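You operate a simulated robot arm through the tools that you are given. There is no shell and no other tool.

The job below is to be done with a simulated robot arm. You get a single attempt, and the scene is never put back.

TASK
Set the torque on screen two, then run its three screws in order.
Fine: orange driver, one run each, no red lamp; park it in the trolley's holster; hold the driver by its grip alone; the fixture's tried lock stays on.

The check looks at the end state, three seconds after you hand in, the way a careful person would. Anything else that was tipped, shoved, dropped, spilled or broken makes it a failure.

THE ROBOT
A 7-joint arm with a two-finger parallel gripper, fixed in place. Base frame: the origin is at the foot of the arm, x ahead of it, y to its left, z up. Readings come in m, rad, newtons and seconds.
Its first joint turns from -2.897 to 2.897 rad. Payload 4.4 kg.
The tool frame sits at the grasp point between the pads (the TCP): z along the fingers, y along the line on which they close. The tips reach 0.023 m beyond it. The gripper opens to 0.094 m. The fingers are 0.038 m wide and 0.01 m thick; the gripper's body (0.054 by 0.096 m) begins 0.039 m behind the TCP.
Orientation is that of the tool frame in the base frame, as a unit quaternion [w, x, y, z]. With the fingers straight down and closing along the base's y, the tool's x points along the base's -x, its y along +y and its z along -z.

THE INTERFACE
- The arm moves only by the tool nudge_tool. Its argument "plan" is a list that holds one entry, the list of rows, each a list of 7 numbers: the shift along the tool's x, y, z in m, then the turn, a rotation vector about the tool's x, y, z in rad, then the gripper command, from -1 (fully open) to 1 (shut), values between in proportion. In form: [[[dx, dy, dz, ax, ay, az, gripper], ...]]. A call has 1 to 20 rows; each row shifts and turns the commanded pose from where the row before left it, along the tool's axes as they then stand. A row lasts 0.2 s, in which the tool goes at most 0.05 m and 0.15 rad; a call with a longer step from one row to the next is refused whole, and so is a gripper value outside its range. A pose out of reach is approached as far as the arm can. The call stops where the force on the tool passes 40 N (or 10 N more than at its start, if that is more) or the arm is blocked; 0.2 s more then pass. Each finger travels about 0.072 m/s and halts on what it meets, pressing with about 39 N; the grip force reading is that of the motor and also rises with nothing between the fingers. The clock runs only during rows and for 0.2 s after the last one: add rows that do not move to give the fingers time. It gives the time, the measured TCP pose, the force on the tool (base axes), the opening and the grip force at its end, in the units of the frame above (readings bear some noise), with the torque about the TCP (base axes, N m) and any sound that the robot's microphone picked up.
- Cameras (640 x 400 px; columns grow to the right, rows downward): "scene" is fixed at [0.225, 0.5045, 1.68]; the picture's right is [-0.77, -0.64, 0.00], its down [-0.25, 0.30, -0.92] and it looks along [0.59, -0.71, -0.39] (base axes); focal length 315 px, centre (320, 200). "wrist" rides on the gripper at [0.086, 0.016, -0.074] in the tool frame; the picture's right is [-0.18, 0.98, 0.00], its down [-0.58, -0.11, -0.81] and it looks along [-0.79, -0.15, 0.59] (tool axes); focal length 243 px, centre (320, 200). There is no depth. A picture from a camera that has moved, and an enlarged one, comes with that camera's place and axes in the base frame and with its lens. The place of the scene camera against the robot may be out by one fixed shift of up to 0.012 m in any direction.
- grab_frame(camera): a new picture of that camera. The clock stands still meanwhile.
- enlarge(camera, box): a new picture of the part [left, top, right, bottom] of that camera's present view, enlarged. The clock stands still meanwhile.
- job_done(): hands the job in; it is judged then, once.

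Nothing tells you positions but the pictures and the camera data. Unless the task says otherwise, let go and move clear before handing in.

The tools are called after ">>>" as a command line: name --argument value ..., lists and objects as JSON in quotes. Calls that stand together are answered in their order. nudge_tool: Moves the arm, as the interface text tells. Its arguments: {"type":"object","properties":{"plan":{"type":"array","items":{"type":"array","items":{"type":"array","items":{"type":"number"}}}}},"required":["plan"]} The other tools are called the same way: grab_frame (camera) takes a picture; enlarge (camera, box) takes an enlarged picture of a part of a camera's view; job_done () hands the job in.

At the start:

```text
clock: 0.0
ee_pos: [0.6762, -0.1617, 1.4095]
tcp_rot: [-0.001, 0.0, 1.0, 0.0]
force: [-0.7, 0.0, -0.7]
moment: [-0.03, 0.04, 0.02]
gripper_width: 0.0938
finger_force: 0.0
```

scene: 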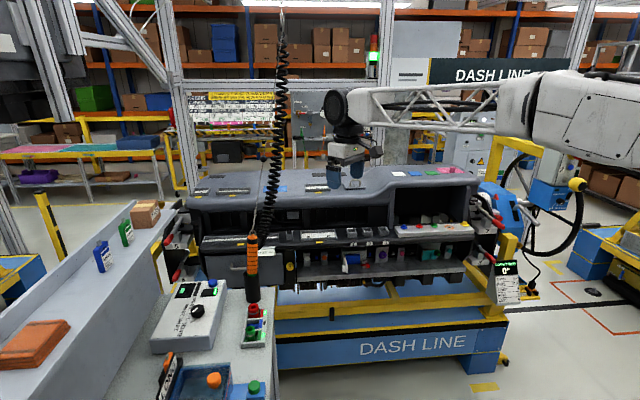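
wrist: 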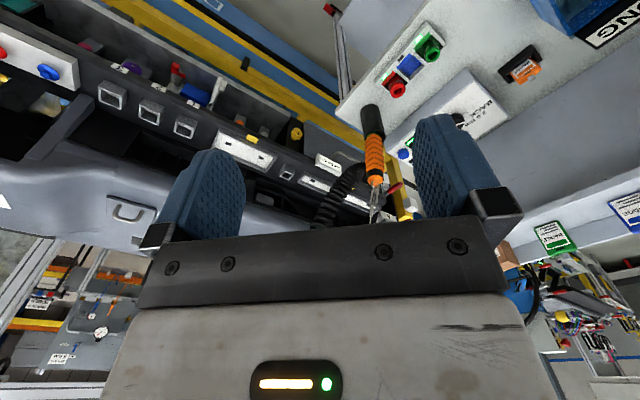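

I see a dash assembly fixture, an orange driver hanging from a coiled cord, and a trolley with a controller. I'll take enlarged views to read the labels and work out the layout before moving.

>>> enlarge --camera "scene" --box '[140, 220, 300, 320]'

>>> enlarge --camera "scene" --box '[140, 300, 300, 400]'

>>> enlarge --camera "scene" --box '[180, 80, 300, 155]'

>>> enlarge --camera "scene" --box '[180, 160, 340, 260]'

>>> enlarge --camera "scene" --box '[330, 160, 530, 310]'

>>> enlarge --camera "wrist" --box '[300, 0, 560, 220]'

>>> enlarge --camera "wrist" --box '[0, 0, 300, 200]'

```text
4.00 times, centred on (220, 270) of scene
camera zoom: at [0.225, 0.5045, 1.68], right [-0.77, -0.64, 0.0], down [-0.25, 0.3, -0.92], along [0.59, -0.71, -0.39], focal length 1258 px, centre (720, -80)
```

zoom: 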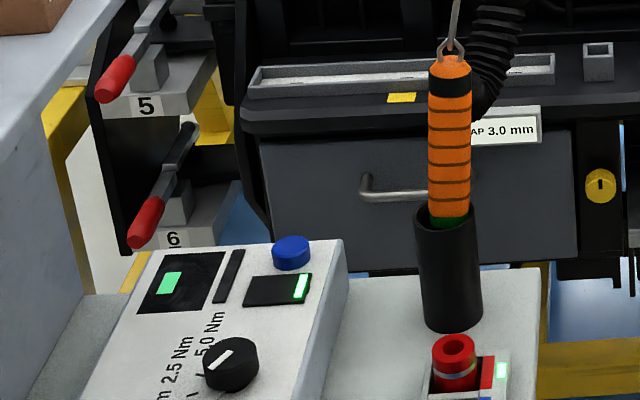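

```text
4.00 times, centred on (220, 350) of scene
camera zoom: at [0.225, 0.5045, 1.68], right [-0.77, -0.64, 0.0], down [-0.25, 0.3, -0.92], along [0.59, -0.71, -0.39], focal length 1258 px, centre (720, -400)
```

zoom: 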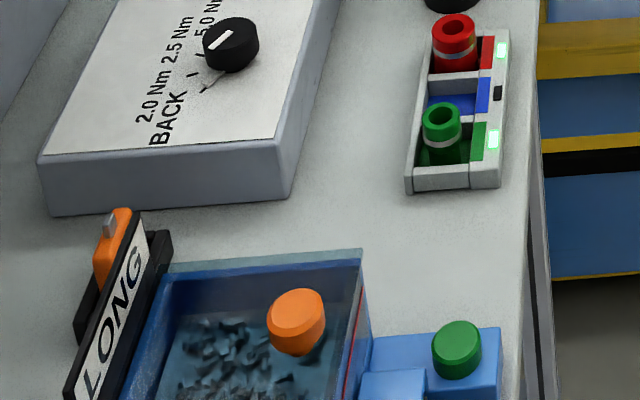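

```text
5.33 times, centred on (240, 118) of scene
camera zoom: at [0.225, 0.5045, 1.68], right [-0.77, -0.64, 0.0], down [-0.25, 0.3, -0.92], along [0.59, -0.71, -0.39], focal length 1678 px, centre (747, 640)
```

zoom: 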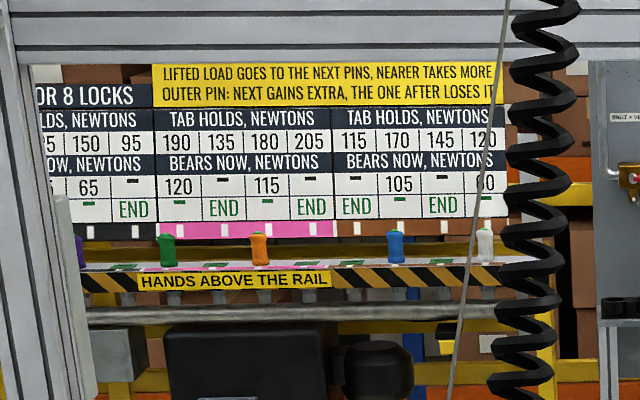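

```text
4.00 times, centred on (260, 210) of scene
camera zoom: at [0.225, 0.5045, 1.68], right [-0.77, -0.64, 0.0], down [-0.25, 0.3, -0.92], along [0.59, -0.71, -0.39], focal length 1258 px, centre (560, 160)
```

zoom: 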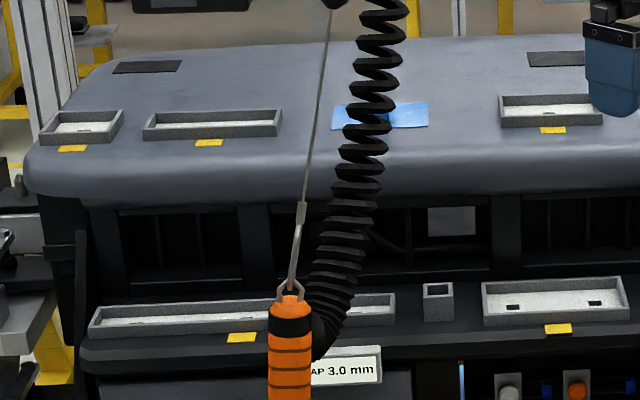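

```text
2.67 times, centred on (430, 235) of scene
camera zoom: at [0.225, 0.5045, 1.68], right [-0.77, -0.64, 0.0], down [-0.25, 0.3, -0.92], along [0.59, -0.71, -0.39], focal length 839 px, centre (27, 107)
```

zoom: 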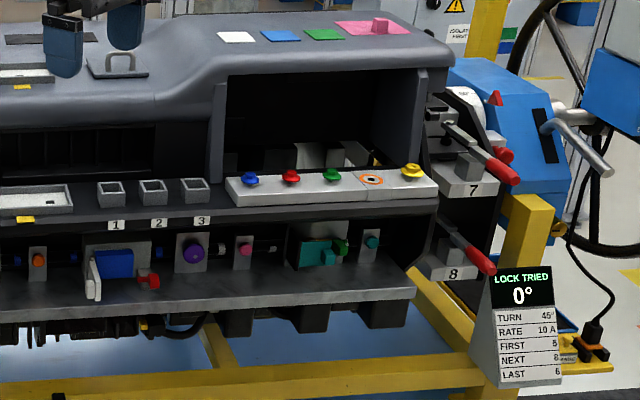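

```text
1.82 times, centred on (430, 110) of wrist
camera zoom: at [0.5903, -0.1479, 1.4832], right [0.18, 0.98, 0.0], down [0.58, -0.11, 0.81], along [0.79, -0.15, -0.59], focal length 441 px, centre (120, 364)
```

zoom: 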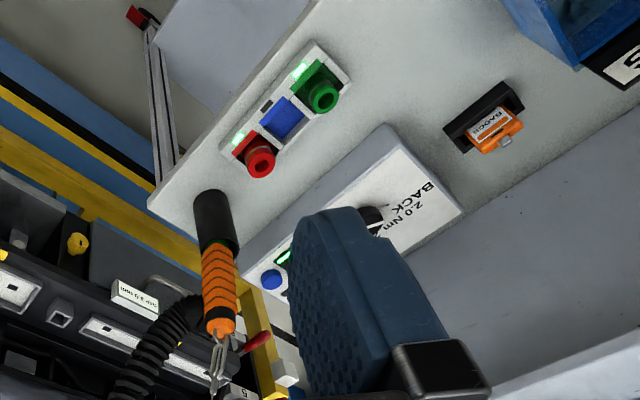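

```text
2.00 times, centred on (150, 100) of wrist
camera zoom: at [0.5903, -0.1479, 1.4832], right [0.18, 0.98, 0.0], down [0.58, -0.11, 0.81], along [0.79, -0.15, -0.59], focal length 485 px, centre (660, 400)
```

zoom: 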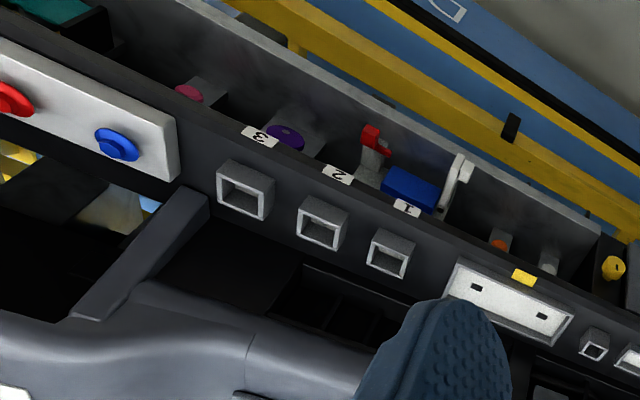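

The driver seems to be sitting in a black holster tube on the trolley, with the torque controller beside it. I'll zoom in on the remaining regions to find "screen two", its torque and its screws.

>>> enlarge --camera "scene" --box '[150, 270, 230, 320]'

>>> enlarge --camera "scene" --box '[150, 315, 230, 365]'

>>> enlarge --camera "scene" --box '[230, 225, 310, 275]'

>>> enlarge --camera "scene" --box '[290, 220, 390, 282]'

>>> enlarge --camera "scene" --box '[380, 160, 480, 222]'

>>> enlarge --camera "scene" --box '[380, 215, 480, 277]'

>>> enlarge --camera "scene" --box '[180, 165, 280, 227]'

>>> enlarge --camera "scene" --box '[180, 215, 280, 277]'

>>> enlarge --camera "scene" --box '[270, 165, 370, 227]'

>>> enlarge --camera "scene" --box '[70, 190, 190, 265]'

>>> enlarge --camera "scene" --box '[470, 240, 570, 320]'

>>> enlarge --camera "scene" --box '[140, 340, 280, 400]'

>>> enlarge --camera "scene" --box '[270, 80, 400, 165]'

```text
8.00 times, centred on (190, 295) of scene
camera zoom: at [0.225, 0.5045, 1.68], right [-0.77, -0.64, 0.0], down [-0.25, 0.3, -0.92], along [0.59, -0.71, -0.39], focal length 2517 px, centre (1360, -560)
```

zoom: 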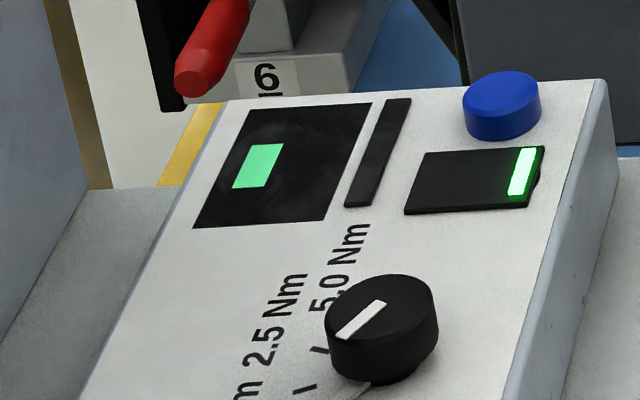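

```text
8.00 times, centred on (190, 340) of scene
camera zoom: at [0.225, 0.5045, 1.68], right [-0.77, -0.64, 0.0], down [-0.25, 0.3, -0.92], along [0.59, -0.71, -0.39], focal length 2517 px, centre (1360, -920)
```

zoom: 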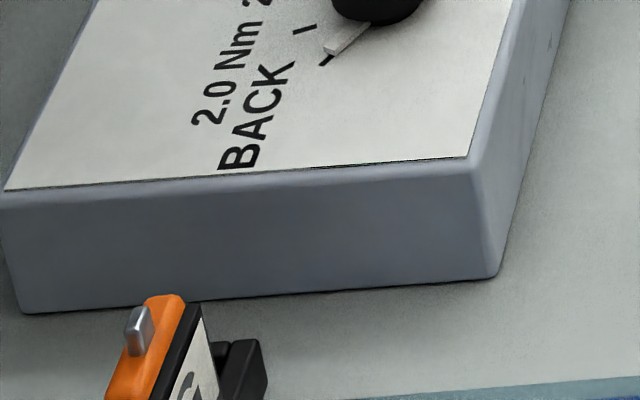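

```text
8.00 times, centred on (270, 250) of scene
camera zoom: at [0.225, 0.5045, 1.68], right [-0.77, -0.64, 0.0], down [-0.25, 0.3, -0.92], along [0.59, -0.71, -0.39], focal length 2517 px, centre (720, -200)
```

zoom: 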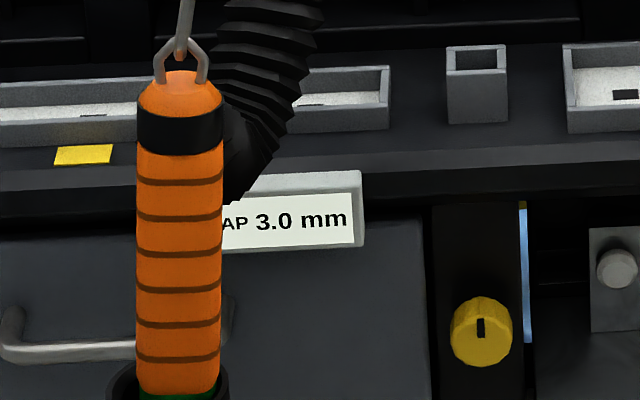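

```text
6.40 times, centred on (340, 251) of scene
camera zoom: at [0.225, 0.5045, 1.68], right [-0.77, -0.64, 0.0], down [-0.25, 0.3, -0.92], along [0.59, -0.71, -0.39], focal length 2014 px, centre (192, -126)
```

zoom: 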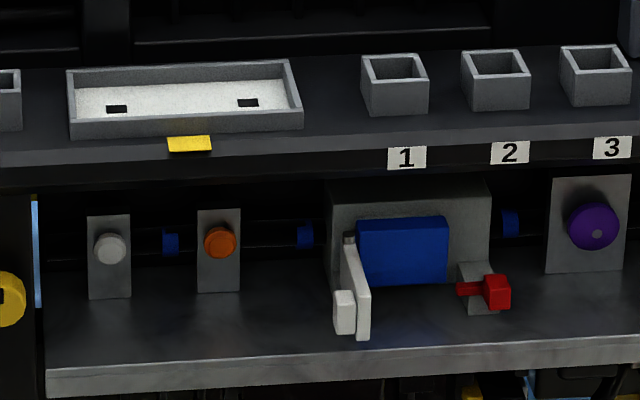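

```text
6.40 times, centred on (430, 191) of scene
camera zoom: at [0.225, 0.5045, 1.68], right [-0.77, -0.64, 0.0], down [-0.25, 0.3, -0.92], along [0.59, -0.71, -0.39], focal length 2014 px, centre (-384, 258)
```

zoom: 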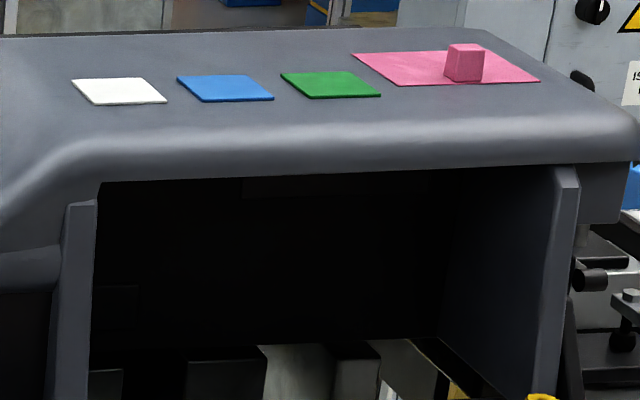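

```text
6.40 times, centred on (430, 246) of scene
camera zoom: at [0.225, 0.5045, 1.68], right [-0.77, -0.64, 0.0], down [-0.25, 0.3, -0.92], along [0.59, -0.71, -0.39], focal length 2014 px, centre (-384, -94)
```

zoom: 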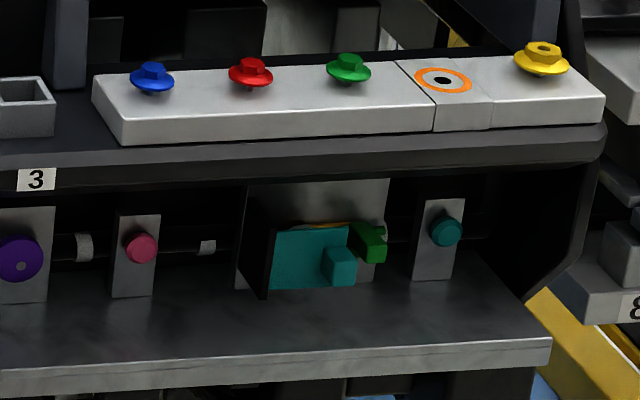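

```text
6.40 times, centred on (230, 196) of scene
camera zoom: at [0.225, 0.5045, 1.68], right [-0.77, -0.64, 0.0], down [-0.25, 0.3, -0.92], along [0.59, -0.71, -0.39], focal length 2014 px, centre (896, 226)
```

zoom: 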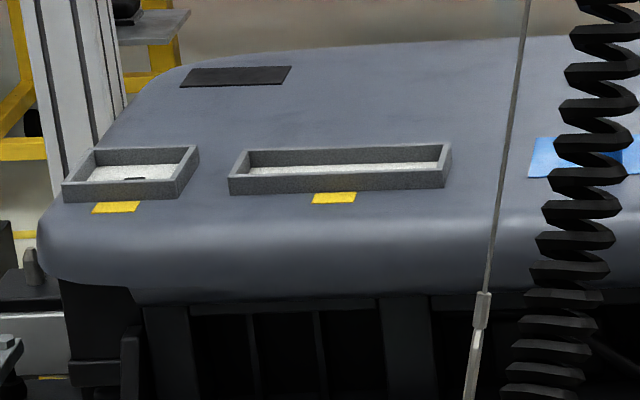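

```text
6.40 times, centred on (230, 246) of scene
camera zoom: at [0.225, 0.5045, 1.68], right [-0.77, -0.64, 0.0], down [-0.25, 0.3, -0.92], along [0.59, -0.71, -0.39], focal length 2014 px, centre (896, -94)
```

zoom: 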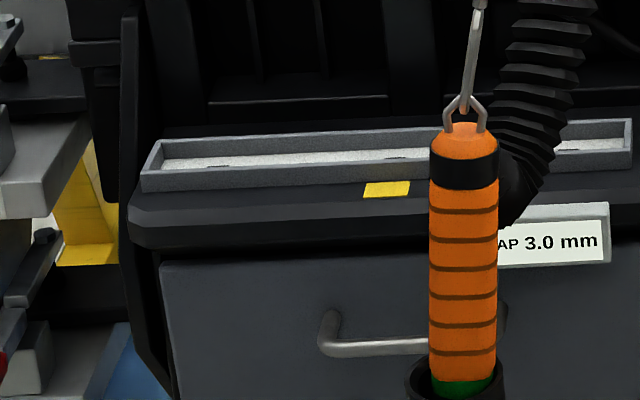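

```text
6.40 times, centred on (320, 196) of scene
camera zoom: at [0.225, 0.5045, 1.68], right [-0.77, -0.64, 0.0], down [-0.25, 0.3, -0.92], along [0.59, -0.71, -0.39], focal length 2014 px, centre (320, 226)
```

zoom: 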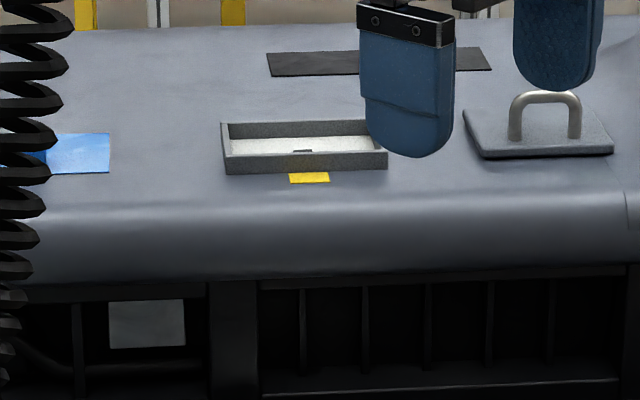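

```text
5.33 times, centred on (130, 228) of scene
camera zoom: at [0.225, 0.5045, 1.68], right [-0.77, -0.64, 0.0], down [-0.25, 0.3, -0.92], along [0.59, -0.71, -0.39], focal length 1678 px, centre (1333, 53)
```

zoom: 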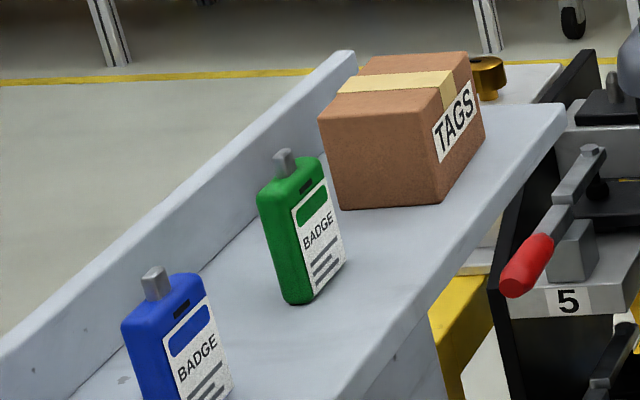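

```text
5.00 times, centred on (520, 280) of scene
camera zoom: at [0.225, 0.5045, 1.68], right [-0.77, -0.64, 0.0], down [-0.25, 0.3, -0.92], along [0.59, -0.71, -0.39], focal length 1573 px, centre (-680, -200)
```

zoom: 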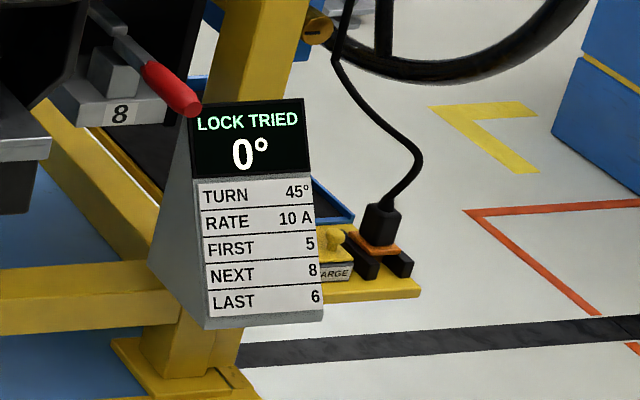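

```text
4.57 times, centred on (210, 370) of scene
camera zoom: at [0.225, 0.5045, 1.68], right [-0.77, -0.64, 0.0], down [-0.25, 0.3, -0.92], along [0.59, -0.71, -0.39], focal length 1438 px, centre (823, -577)
```

zoom: 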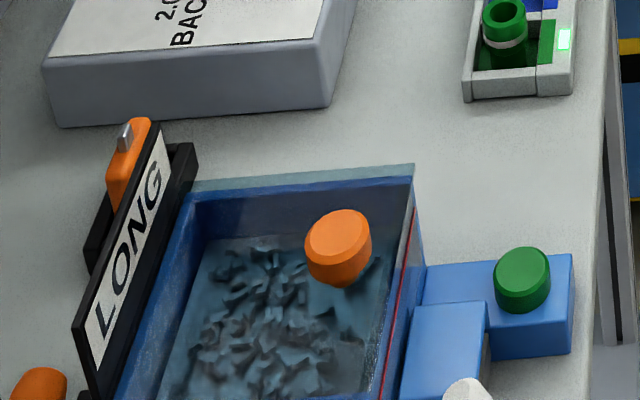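

```text
4.71 times, centred on (335, 122) of scene
camera zoom: at [0.225, 0.5045, 1.68], right [-0.77, -0.64, 0.0], down [-0.25, 0.3, -0.92], along [0.59, -0.71, -0.39], focal length 1481 px, centre (249, 565)
```

zoom: 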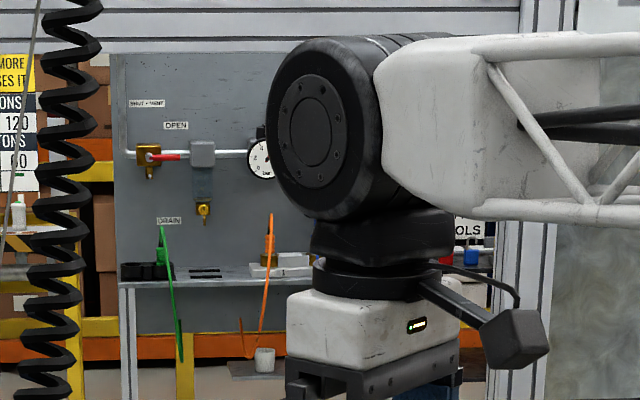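

The blue/red/green hex heads on the pale bar look like the three screws, but I haven't found "screen two" yet. I'll check the rest of the view for monitors.

>>> enlarge --camera "scene" --box '[0, 0, 180, 130]'

>>> enlarge --camera "scene" --box '[0, 120, 180, 250]'

>>> enlarge --camera "scene" --box '[0, 250, 180, 400]'

>>> enlarge --camera "scene" --box '[440, 100, 640, 240]'

>>> enlarge --camera "scene" --box '[360, 0, 640, 120]'

>>> enlarge --camera "wrist" --box '[480, 180, 640, 400]'

>>> enlarge --camera "wrist" --box '[0, 160, 200, 400]'

```text
3.08 times, centred on (90, 65) of scene
camera zoom: at [0.225, 0.5045, 1.68], right [-0.77, -0.64, 0.0], down [-0.25, 0.3, -0.92], along [0.59, -0.71, -0.39], focal length 968 px, centre (1028, 615)
```

zoom: 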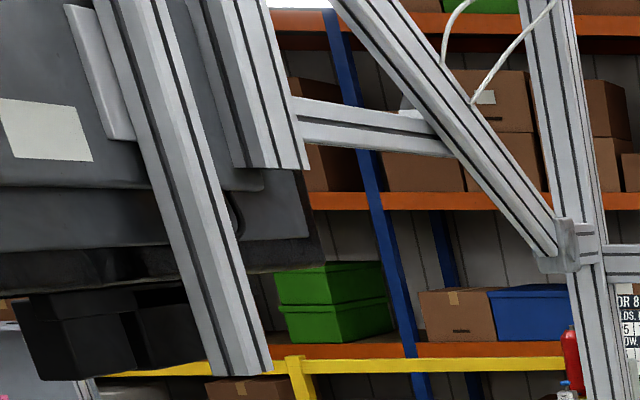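

```text
3.08 times, centred on (90, 185) of scene
camera zoom: at [0.225, 0.5045, 1.68], right [-0.77, -0.64, 0.0], down [-0.25, 0.3, -0.92], along [0.59, -0.71, -0.39], focal length 968 px, centre (1028, 246)
```

zoom: 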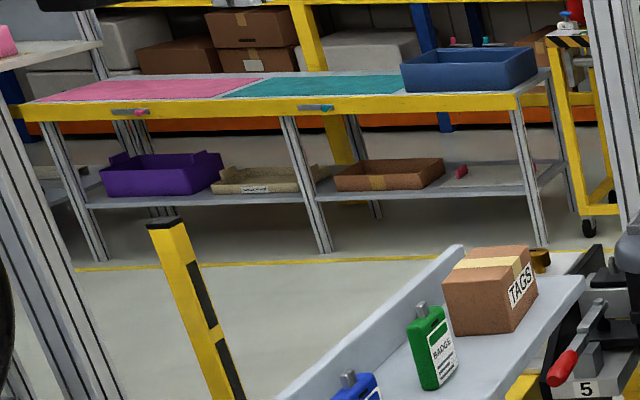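

```text
2.67 times, centred on (90, 325) of scene
camera zoom: at [0.225, 0.5045, 1.68], right [-0.77, -0.64, 0.0], down [-0.25, 0.3, -0.92], along [0.59, -0.71, -0.39], focal length 839 px, centre (933, -133)
```

zoom: 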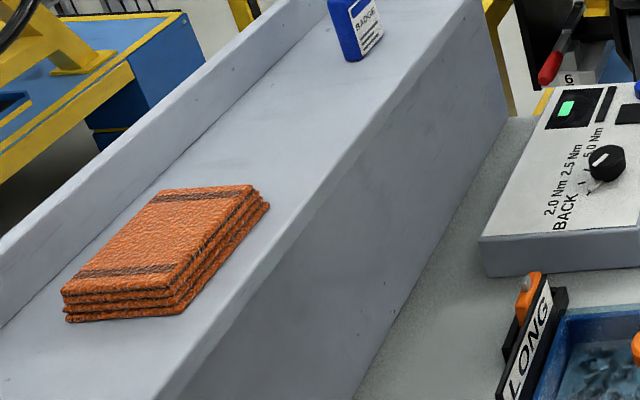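

```text
2.86 times, centred on (540, 170) of scene
camera zoom: at [0.225, 0.5045, 1.68], right [-0.77, -0.64, 0.0], down [-0.25, 0.3, -0.92], along [0.59, -0.71, -0.39], focal length 899 px, centre (-309, 286)
```

zoom: 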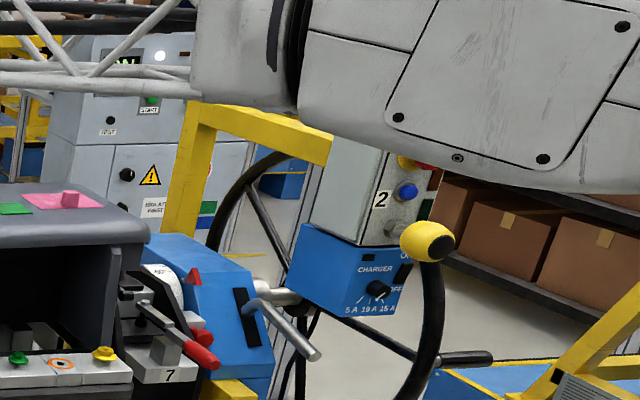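

```text
2.29 times, centred on (500, 60) of scene
camera zoom: at [0.225, 0.5045, 1.68], right [-0.77, -0.64, 0.0], down [-0.25, 0.3, -0.92], along [0.59, -0.71, -0.39], focal length 719 px, centre (-91, 520)
```

zoom: 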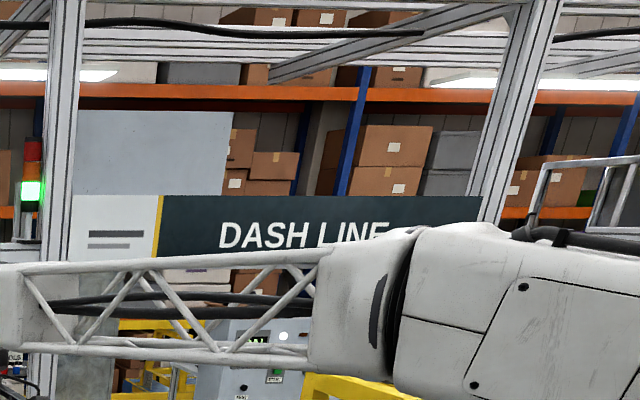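

```text
1.82 times, centred on (560, 290) of wrist
camera zoom: at [0.5903, -0.1479, 1.4832], right [0.18, 0.98, 0.0], down [0.58, -0.11, 0.81], along [0.79, -0.15, -0.59], focal length 441 px, centre (-116, 36)
```

zoom: 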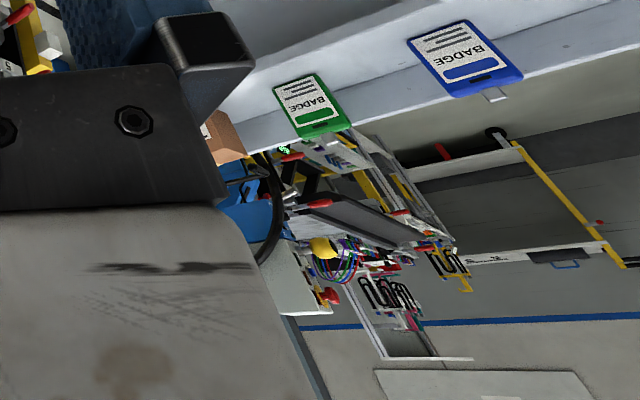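

```text
1.67 times, centred on (100, 280) of wrist
camera zoom: at [0.5903, -0.1479, 1.4832], right [0.18, 0.98, 0.0], down [0.58, -0.11, 0.81], along [0.79, -0.15, -0.59], focal length 404 px, centre (687, 67)
```

zoom: 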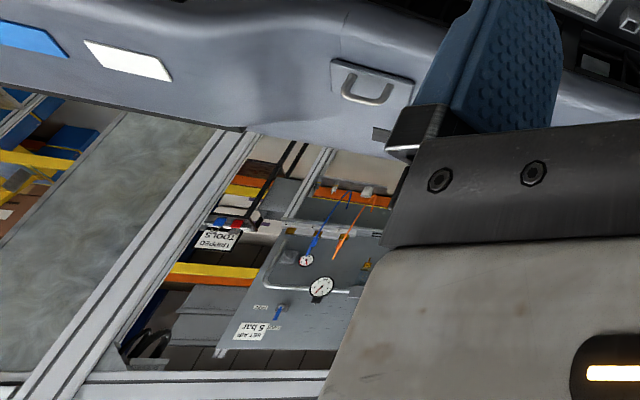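

From the two views I place the driver top near (1.05, -0.10, 1.11), the torque dial near (1.05, 0.13, 0.93), and the blue screw near (0.72, -0.65, 1.04). A monitor at the upper left has its back to the scene camera, so I'll turn the wrist camera to look for the screens.

>>> nudge_tool --plan '[[[0, 0, -0.03, 0, 0, -0.15, -1], [0, 0, -0.03, 0, 0, -0.15, -1], [0, 0, 0, 0, -0.15, 0, -1], [0, 0, 0, 0, -0.15, 0, -1], [0, 0, 0, 0, -0.15, 0, -1], [0, 0, 0, 0, -0.15, 0, -1], [0, 0, 0, 0, -0.15, 0, -1], [0, 0, 0, 0, -0.15, 0, -1]]]'

>>> grab_frame --camera "wrist"

>>> grab_frame --camera "scene"

```text
clock: 1.8
ee_pos: [0.6767, -0.1637, 1.4698]
tcp_rot: [0.431, -0.135, 0.89, 0.066]
force: [1.0, -0.1, -0.3]
moment: [-0.03, 0.0, 0.0]
gripper_width: 0.0939
finger_force: 0.0
```

```text
taken
camera wrist: at [0.565, -0.1819, 1.4476], right [-0.18, 0.97, 0.14], down [-0.23, -0.18, 0.96], along [0.96, 0.14, 0.26], focal length 243 px, centre (320, 200)
```

wrist: 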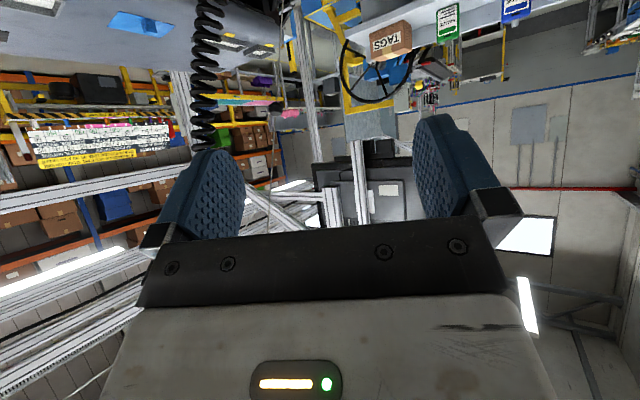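

```text
taken
```

scene: 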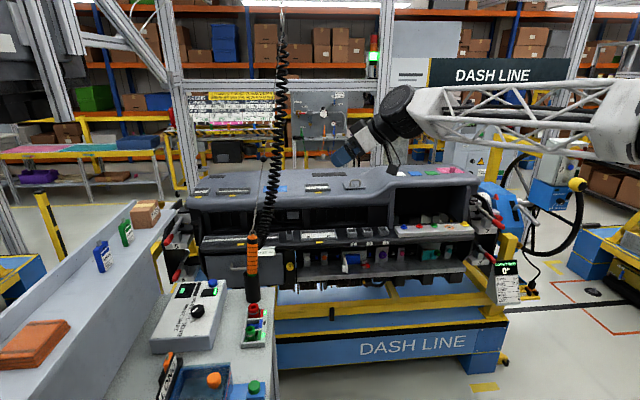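

The monitor's back also shows from here, so it faces away from us. I'll zoom in on this view, then sweep the wrist camera through other directions.

>>> enlarge --camera "wrist" --box '[260, 100, 440, 230]'

>>> enlarge --camera "wrist" --box '[440, 60, 640, 230]'

>>> enlarge --camera "wrist" --box '[0, 60, 200, 200]'

>>> nudge_tool --plan '[[[0, 0, 0, -0.075, 0, -0.13, -1], [0, 0, 0, -0.075, 0, -0.13, -1], [0, 0, 0, -0.075, 0, -0.13, -1], [0, 0, 0, -0.075, 0, -0.13, -1], [0, 0, 0, -0.075, 0, -0.13, -1], [0, 0, 0, -0.075, 0, -0.13, -1]]]'

>>> grab_frame --camera "wrist"

```text
3.08 times, centred on (350, 165) of wrist
camera zoom: at [0.565, -0.1819, 1.4476], right [-0.18, 0.97, 0.14], down [-0.23, -0.18, 0.96], along [0.96, 0.14, 0.26], focal length 746 px, centre (228, 308)
```

zoom: 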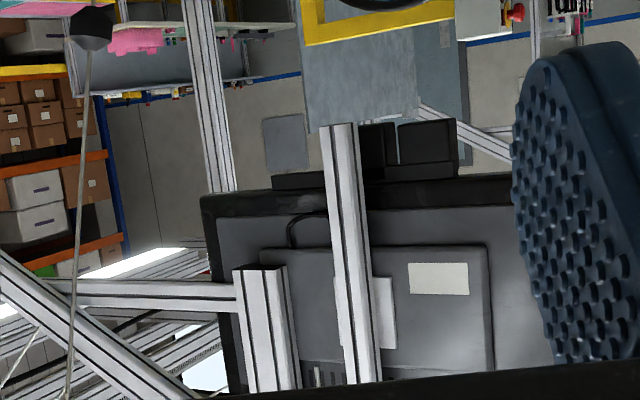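

```text
2.35 times, centred on (540, 145) of wrist
camera zoom: at [0.565, -0.1819, 1.4476], right [-0.18, 0.97, 0.14], down [-0.23, -0.18, 0.96], along [0.96, 0.14, 0.26], focal length 571 px, centre (-198, 329)
```

zoom: 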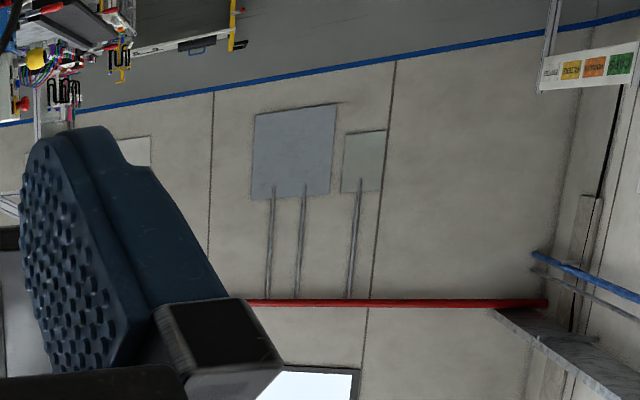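

```text
2.86 times, centred on (100, 130) of wrist
camera zoom: at [0.565, -0.1819, 1.4476], right [-0.18, 0.97, 0.14], down [-0.23, -0.18, 0.96], along [0.96, 0.14, 0.26], focal length 693 px, centre (949, 400)
```

zoom: 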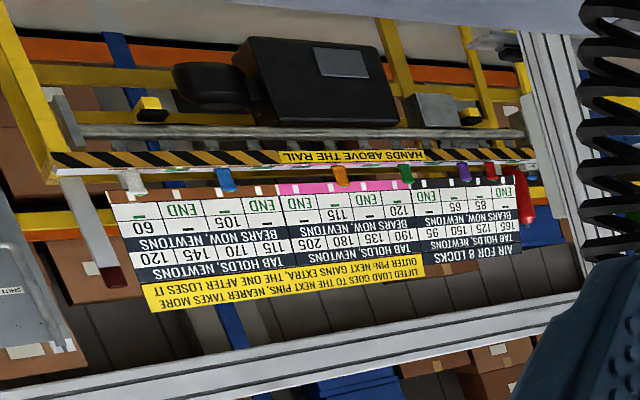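

```text
clock: 3.2
ee_pos: [0.6767, -0.163, 1.4691]
tcp_rot: [0.383, -0.55, 0.736, 0.09]
force: [0.3, 0.4, -0.2]
moment: [0.0, 0.02, 0.01]
gripper_width: 0.094
finger_force: 0.1
```

```text
taken
camera wrist: at [0.6192, -0.2636, 1.4579], right [-0.85, 0.51, -0.16], down [-0.22, -0.06, 0.97], along [0.48, 0.86, 0.16], focal length 243 px, centre (320, 200)
```

wrist: 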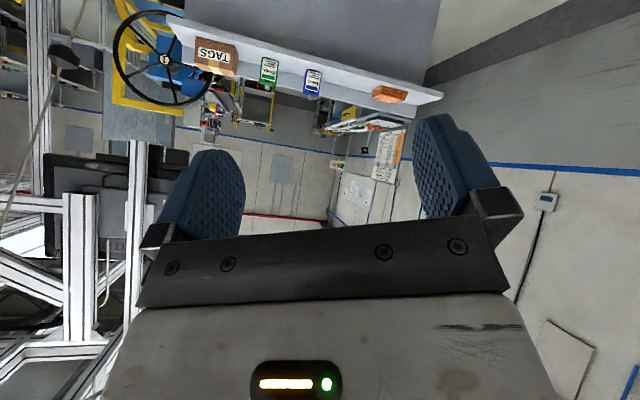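

Looking toward +y, I see a wall with some posters but no screen yet. I'll zoom in there and keep turning.

>>> enlarge --camera "wrist" --box '[320, 100, 430, 230]'

>>> enlarge --camera "wrist" --box '[0, 100, 200, 260]'

>>> nudge_tool --plan '[[[0, 0, 0, -0.075, 0, -0.13, -1], [0, 0, 0, -0.075, 0, -0.13, -1], [0, 0, 0, -0.075, 0, -0.13, -1], [0, 0, 0, -0.075, 0, -0.13, -1], [0, 0, 0, -0.075, 0, -0.13, -1], [0, 0, 0, -0.075, 0, -0.13, -1]]]'

>>> grab_frame --camera "wrist"

>>> grab_frame --camera "scene"

```text
3.08 times, centred on (375, 165) of wrist
camera zoom: at [0.6192, -0.2636, 1.4579], right [-0.85, 0.51, -0.16], down [-0.22, -0.06, 0.97], along [0.48, 0.86, 0.16], focal length 746 px, centre (151, 308)
```

zoom: 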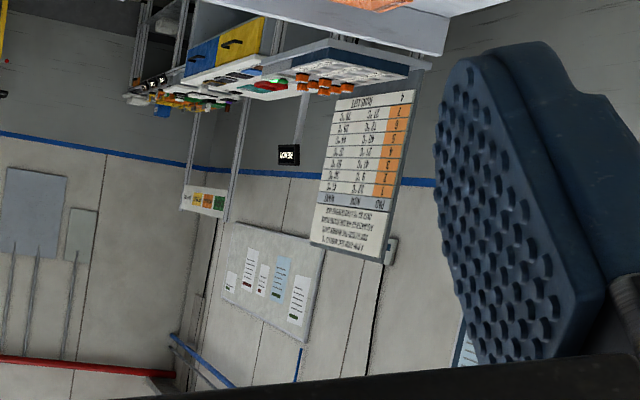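

```text
2.50 times, centred on (100, 180) of wrist
camera zoom: at [0.6192, -0.2636, 1.4579], right [-0.85, 0.51, -0.16], down [-0.22, -0.06, 0.97], along [0.48, 0.86, 0.16], focal length 606 px, centre (870, 250)
```

zoom: 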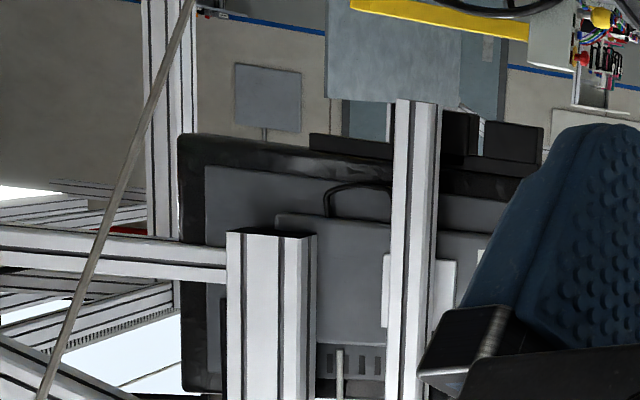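

```text
clock: 4.6
ee_pos: [0.6768, -0.1632, 1.4695]
tcp_rot: [-0.258, 0.857, -0.435, -0.097]
force: [-0.2, -0.5, 0.2]
moment: [0.02, -0.03, 0.0]
gripper_width: 0.0939
finger_force: 0.1
```

```text
taken
camera wrist: at [0.7114, -0.2719, 1.4921], right [-0.89, -0.35, -0.28], down [-0.31, 0.03, 0.95], along [-0.32, 0.94, -0.14], focal length 243 px, centre (320, 200)
```

wrist: 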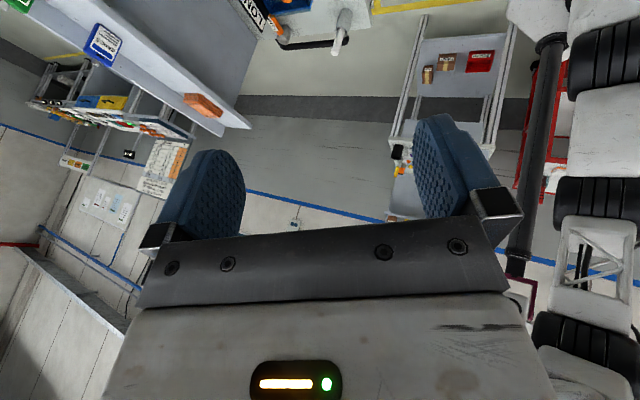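

```text
taken
```

scene: 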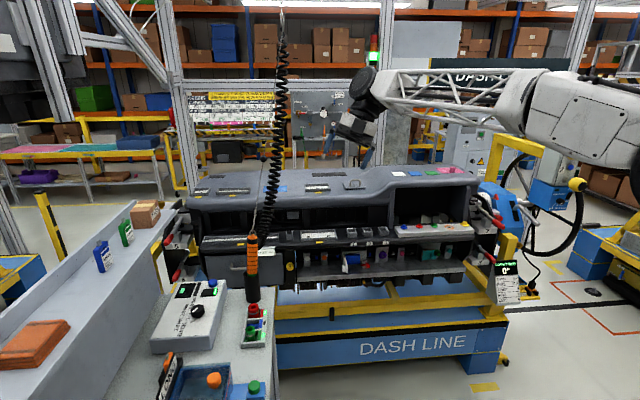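

I can see a table-like sheet with orange cells at the left and a shelf unit on the right. I'll zoom in on both.

>>> enlarge --camera "wrist" --box '[120, 120, 200, 210]'

>>> enlarge --camera "wrist" --box '[0, 80, 140, 260]'

>>> enlarge --camera "wrist" --box '[370, 0, 530, 190]'

>>> enlarge --camera "wrist" --box '[150, 0, 400, 130]'

>>> nudge_tool --plan '[[[0, 0, 0, -0.06, -0.05, -0.12, -1], [0, 0, 0, -0.06, -0.05, -0.12, -1], [0, 0, 0, -0.06, -0.05, -0.12, -1], [0, 0, 0, -0.06, -0.05, -0.12, -1], [0, 0, 0, -0.06, -0.05, -0.12, -1], [0, 0, 0, -0.06, -0.05, -0.12, -1]]]'

>>> grab_frame --camera "wrist"

```text
4.44 times, centred on (160, 165) of wrist
camera zoom: at [0.7114, -0.2719, 1.4921], right [-0.89, -0.35, -0.28], down [-0.31, 0.03, 0.95], along [-0.32, 0.94, -0.14], focal length 1078 px, centre (1031, 356)
```

zoom: 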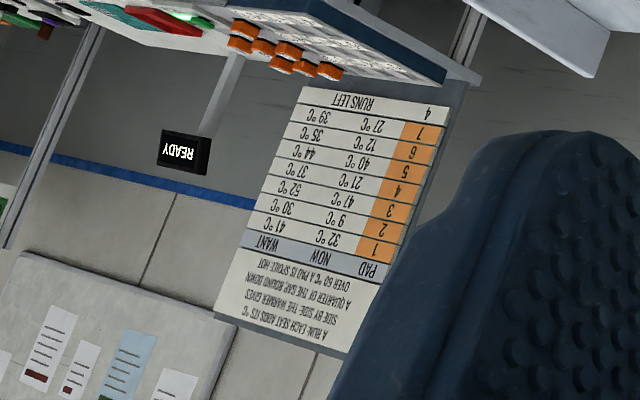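

```text
2.22 times, centred on (70, 170) of wrist
camera zoom: at [0.7114, -0.2719, 1.4921], right [-0.89, -0.35, -0.28], down [-0.31, 0.03, 0.95], along [-0.32, 0.94, -0.14], focal length 539 px, centre (876, 267)
```

zoom: 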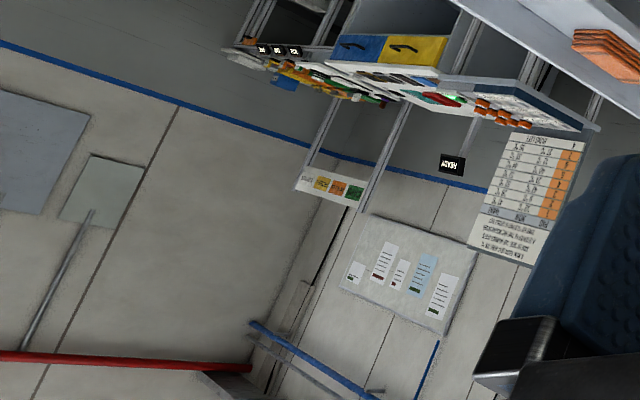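

```text
2.11 times, centred on (450, 95) of wrist
camera zoom: at [0.7114, -0.2719, 1.4921], right [-0.89, -0.35, -0.28], down [-0.31, 0.03, 0.95], along [-0.32, 0.94, -0.14], focal length 511 px, centre (46, 421)
```

zoom: 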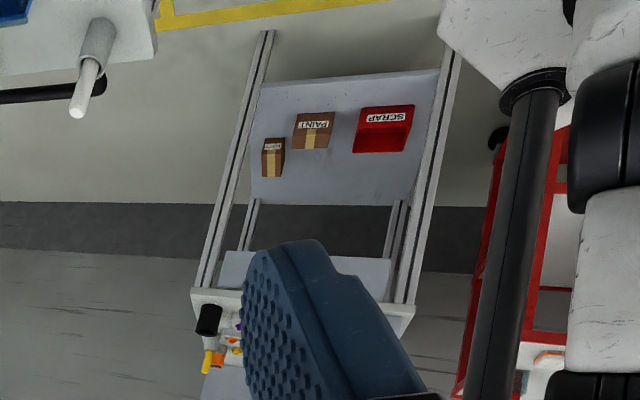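

```text
2.56 times, centred on (275, 65) of wrist
camera zoom: at [0.7114, -0.2719, 1.4921], right [-0.89, -0.35, -0.28], down [-0.31, 0.03, 0.95], along [-0.32, 0.94, -0.14], focal length 621 px, centre (435, 546)
```

zoom: 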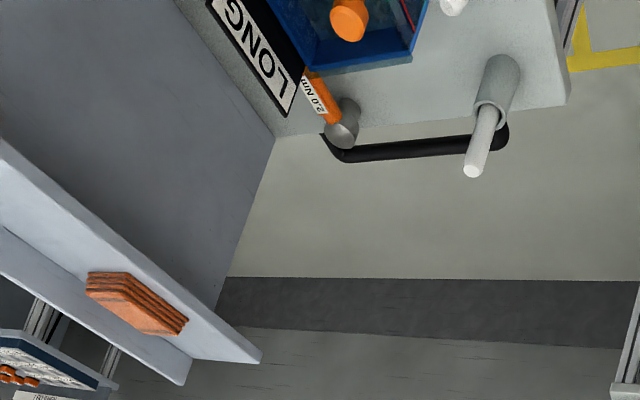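

```text
clock: 6.0
ee_pos: [0.6771, -0.1627, 1.4685]
tcp_rot: [-0.212, 0.946, -0.178, -0.169]
force: [-0.1, -0.5, 1.1]
moment: [0.0, 0.0, 0.02]
gripper_width: 0.0941
finger_force: 0.1
out of reach, approached as far as the arm can: row 5, 6
```

```text
taken
camera wrist: at [0.764, -0.2349, 1.4927], right [-0.56, -0.78, -0.26], down [-0.27, -0.13, 0.95], along [-0.78, 0.61, -0.14], focal length 243 px, centre (320, 200)
```

wrist: 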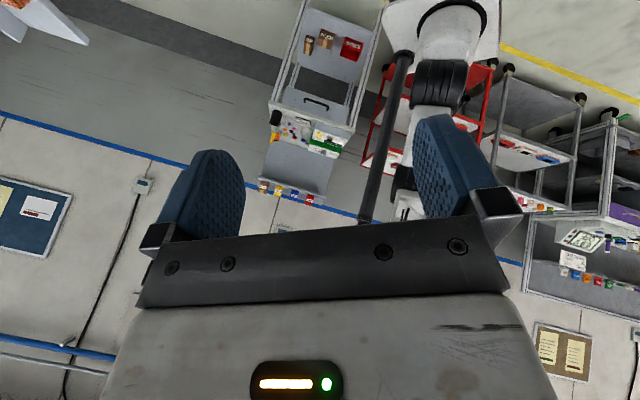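

I noticed another orange item labelled "2.0 Nm" in a cup at the trolley's near end, plus a white one. I'll zoom in on this view, then get close-ups of the trolley.

>>> enlarge --camera "wrist" --box '[490, 180, 640, 300]'

>>> enlarge --camera "wrist" --box '[500, 290, 640, 400]'

>>> enlarge --camera "wrist" --box '[0, 160, 110, 270]'

>>> enlarge --camera "wrist" --box '[240, 60, 420, 220]'

```text
3.33 times, centred on (565, 240) of wrist
camera zoom: at [0.764, -0.2349, 1.4927], right [-0.56, -0.78, -0.26], down [-0.27, -0.13, 0.95], along [-0.78, 0.61, -0.14], focal length 809 px, centre (-497, 67)
```

zoom: 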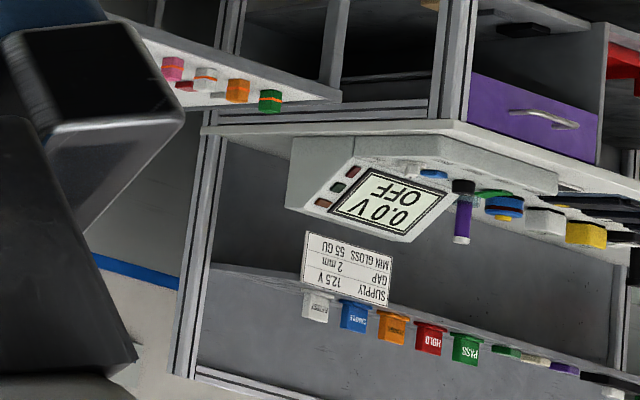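

```text
3.64 times, centred on (570, 345) of wrist
camera zoom: at [0.764, -0.2349, 1.4927], right [-0.56, -0.78, -0.26], down [-0.27, -0.13, 0.95], along [-0.78, 0.61, -0.14], focal length 882 px, centre (-589, -327)
```

zoom: 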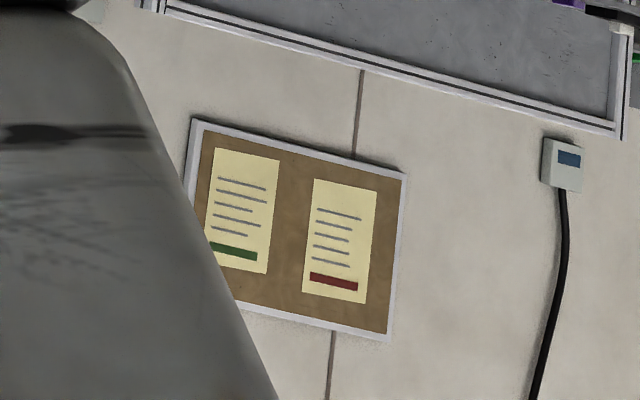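

```text
3.64 times, centred on (55, 215) of wrist
camera zoom: at [0.764, -0.2349, 1.4927], right [-0.56, -0.78, -0.26], down [-0.27, -0.13, 0.95], along [-0.78, 0.61, -0.14], focal length 882 px, centre (1284, 146)
```

zoom: 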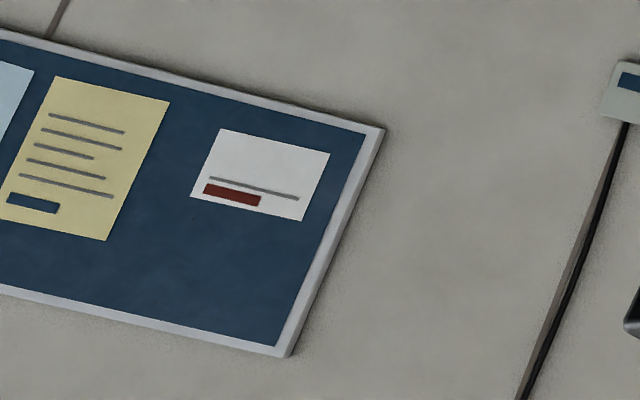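

```text
2.50 times, centred on (330, 140) of wrist
camera zoom: at [0.764, -0.2349, 1.4927], right [-0.56, -0.78, -0.26], down [-0.27, -0.13, 0.95], along [-0.78, 0.61, -0.14], focal length 606 px, centre (295, 350)
```

zoom: 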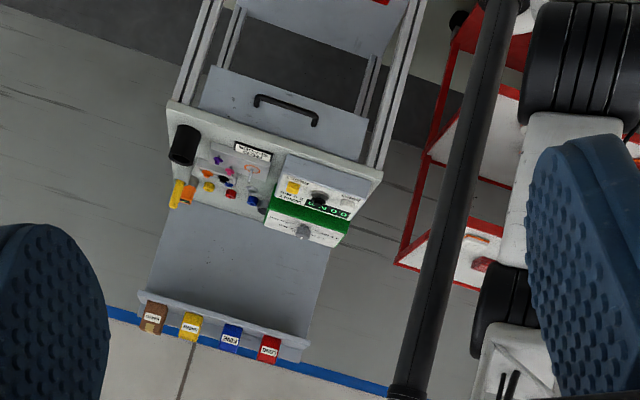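

I've surveyed the surroundings and the other stations aren't part of this job. Next I'll unwind the rotation and bring the camera over the trolley to read the controller.

>>> nudge_tool --plan '[[[0, 0, 0, 0.06, 0.05, 0.12, -1], [0, 0, 0, 0.06, 0.05, 0.12, -1], [0, 0, 0, 0.06, 0.05, 0.12, -1], [0, 0, 0, 0.06, 0.05, 0.12, -1], [0, 0, 0, 0.06, 0.05, 0.12, -1], [0, 0, 0, 0.06, 0.05, 0.12, -1], [0, 0, 0, 0.075, 0, 0.13, -1], [0, 0, 0, 0.075, 0, 0.13, -1], [0, 0, 0, 0.075, 0, 0.13, -1], [0, 0, 0, 0.075, 0, 0.13, -1], [0, 0, 0, 0.075, 0, 0.13, -1], [0, 0, 0, 0.075, 0, 0.13, -1], [0, 0, 0, 0.075, 0, 0.13, -1], [0, 0, 0, 0.075, 0, 0.13, -1], [0, 0, 0, 0.075, 0, 0.13, -1], [0, 0, 0, 0.075, 0, 0.13, -1], [0, 0, 0, 0.075, 0, 0.13, -1], [0, 0, 0, 0.075, 0, 0.13, -1]]]'

>>> nudge_tool --plan '[[[0, 0, 0, 0, 0.15, 0, -1], [0, 0, 0, 0, 0.15, 0, -1], [0, 0, 0, 0, 0.15, 0, -1], [0, 0, 0, 0, 0.15, 0, -1], [0, 0, 0, 0, 0.15, 0, -1], [0, 0, 0, 0, 0.15, 0, -1]]]'

>>> grab_frame --camera "wrist"

```text
clock: 9.8
ee_pos: [0.6764, -0.1624, 1.469]
tcp_rot: [0.438, -0.004, 0.899, 0.005]
force: [0.7, 0.0, 0.6]
moment: [0.02, 0.0, -0.02]
gripper_width: 0.0942
finger_force: 0.0
```

```text
clock: 11.2
ee_pos: [0.675, -0.1627, 1.4708]
tcp_rot: [0.003, -0.008, 1.0, 0.002]
force: [-0.3, -0.1, 0.7]
moment: [-0.02, -0.02, 0.0]
gripper_width: 0.0942
finger_force: 0.0
```

```text
taken
camera wrist: at [0.5887, -0.1492, 1.5441], right [0.17, 0.99, 0.01], down [0.58, -0.11, 0.81], along [0.8, -0.13, -0.59], focal length 243 px, centre (320, 200)
```

wrist: 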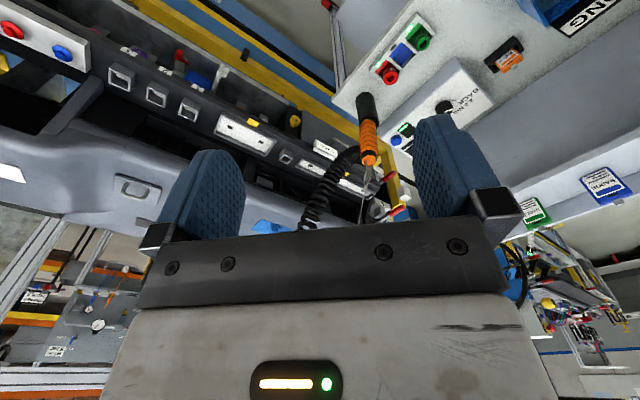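

The tool is pointing down again. I'll move over toward the controller for a close look.

>>> nudge_tool --plan '[[[-0.0217, 0.032, 0.022, 0, 0, 0, -1], [-0.0217, 0.032, 0.022, 0, 0, 0, -1], [-0.0217, 0.032, 0.022, 0, 0, 0, -1], [-0.0217, 0.032, 0.022, 0, 0, 0, -1], [-0.0217, 0.032, 0.022, 0, 0, 0, -1], [-0.0217, 0.032, 0.022, 0, 0, 0, -1], [-0.0217, 0.032, 0.022, 0, 0, 0, -1], [-0.0217, 0.032, 0.022, 0, 0, 0, -1], [-0.0217, 0.032, 0.022, 0, 0, 0, -1]]]'

>>> grab_frame --camera "wrist"

>>> grab_frame --camera "scene"

```text
clock: 13.2
ee_pos: [0.8697, 0.1308, 1.2772]
tcp_rot: [0.005, -0.006, 1.0, 0.002]
force: [-0.9, 1.3, 0.6]
moment: [-0.03, -0.03, 0.02]
gripper_width: 0.094
finger_force: 0.1
```

```text
taken
camera wrist: at [0.7826, 0.1436, 1.3496], right [0.17, 0.99, 0.01], down [0.58, -0.11, 0.81], along [0.8, -0.13, -0.59], focal length 243 px, centre (320, 200)
```

wrist: 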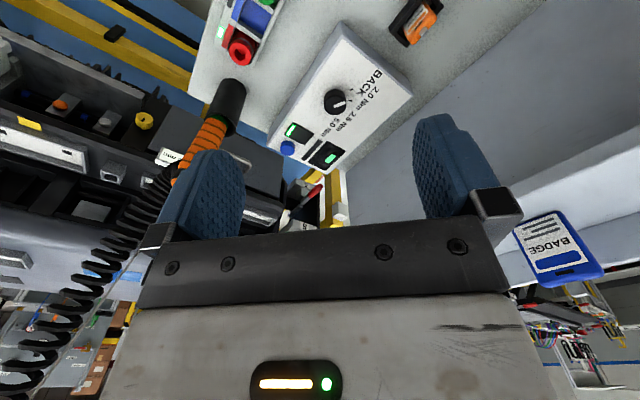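

```text
taken
```

scene: 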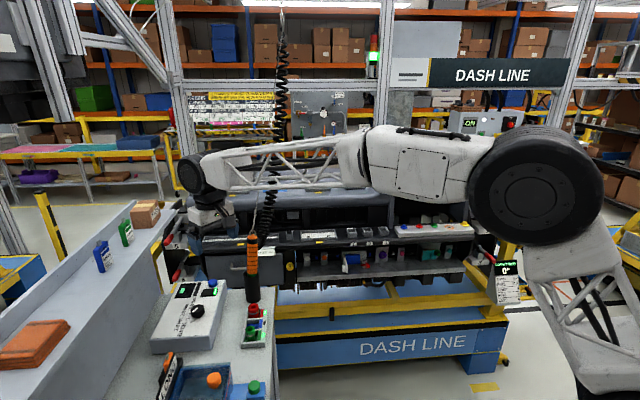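

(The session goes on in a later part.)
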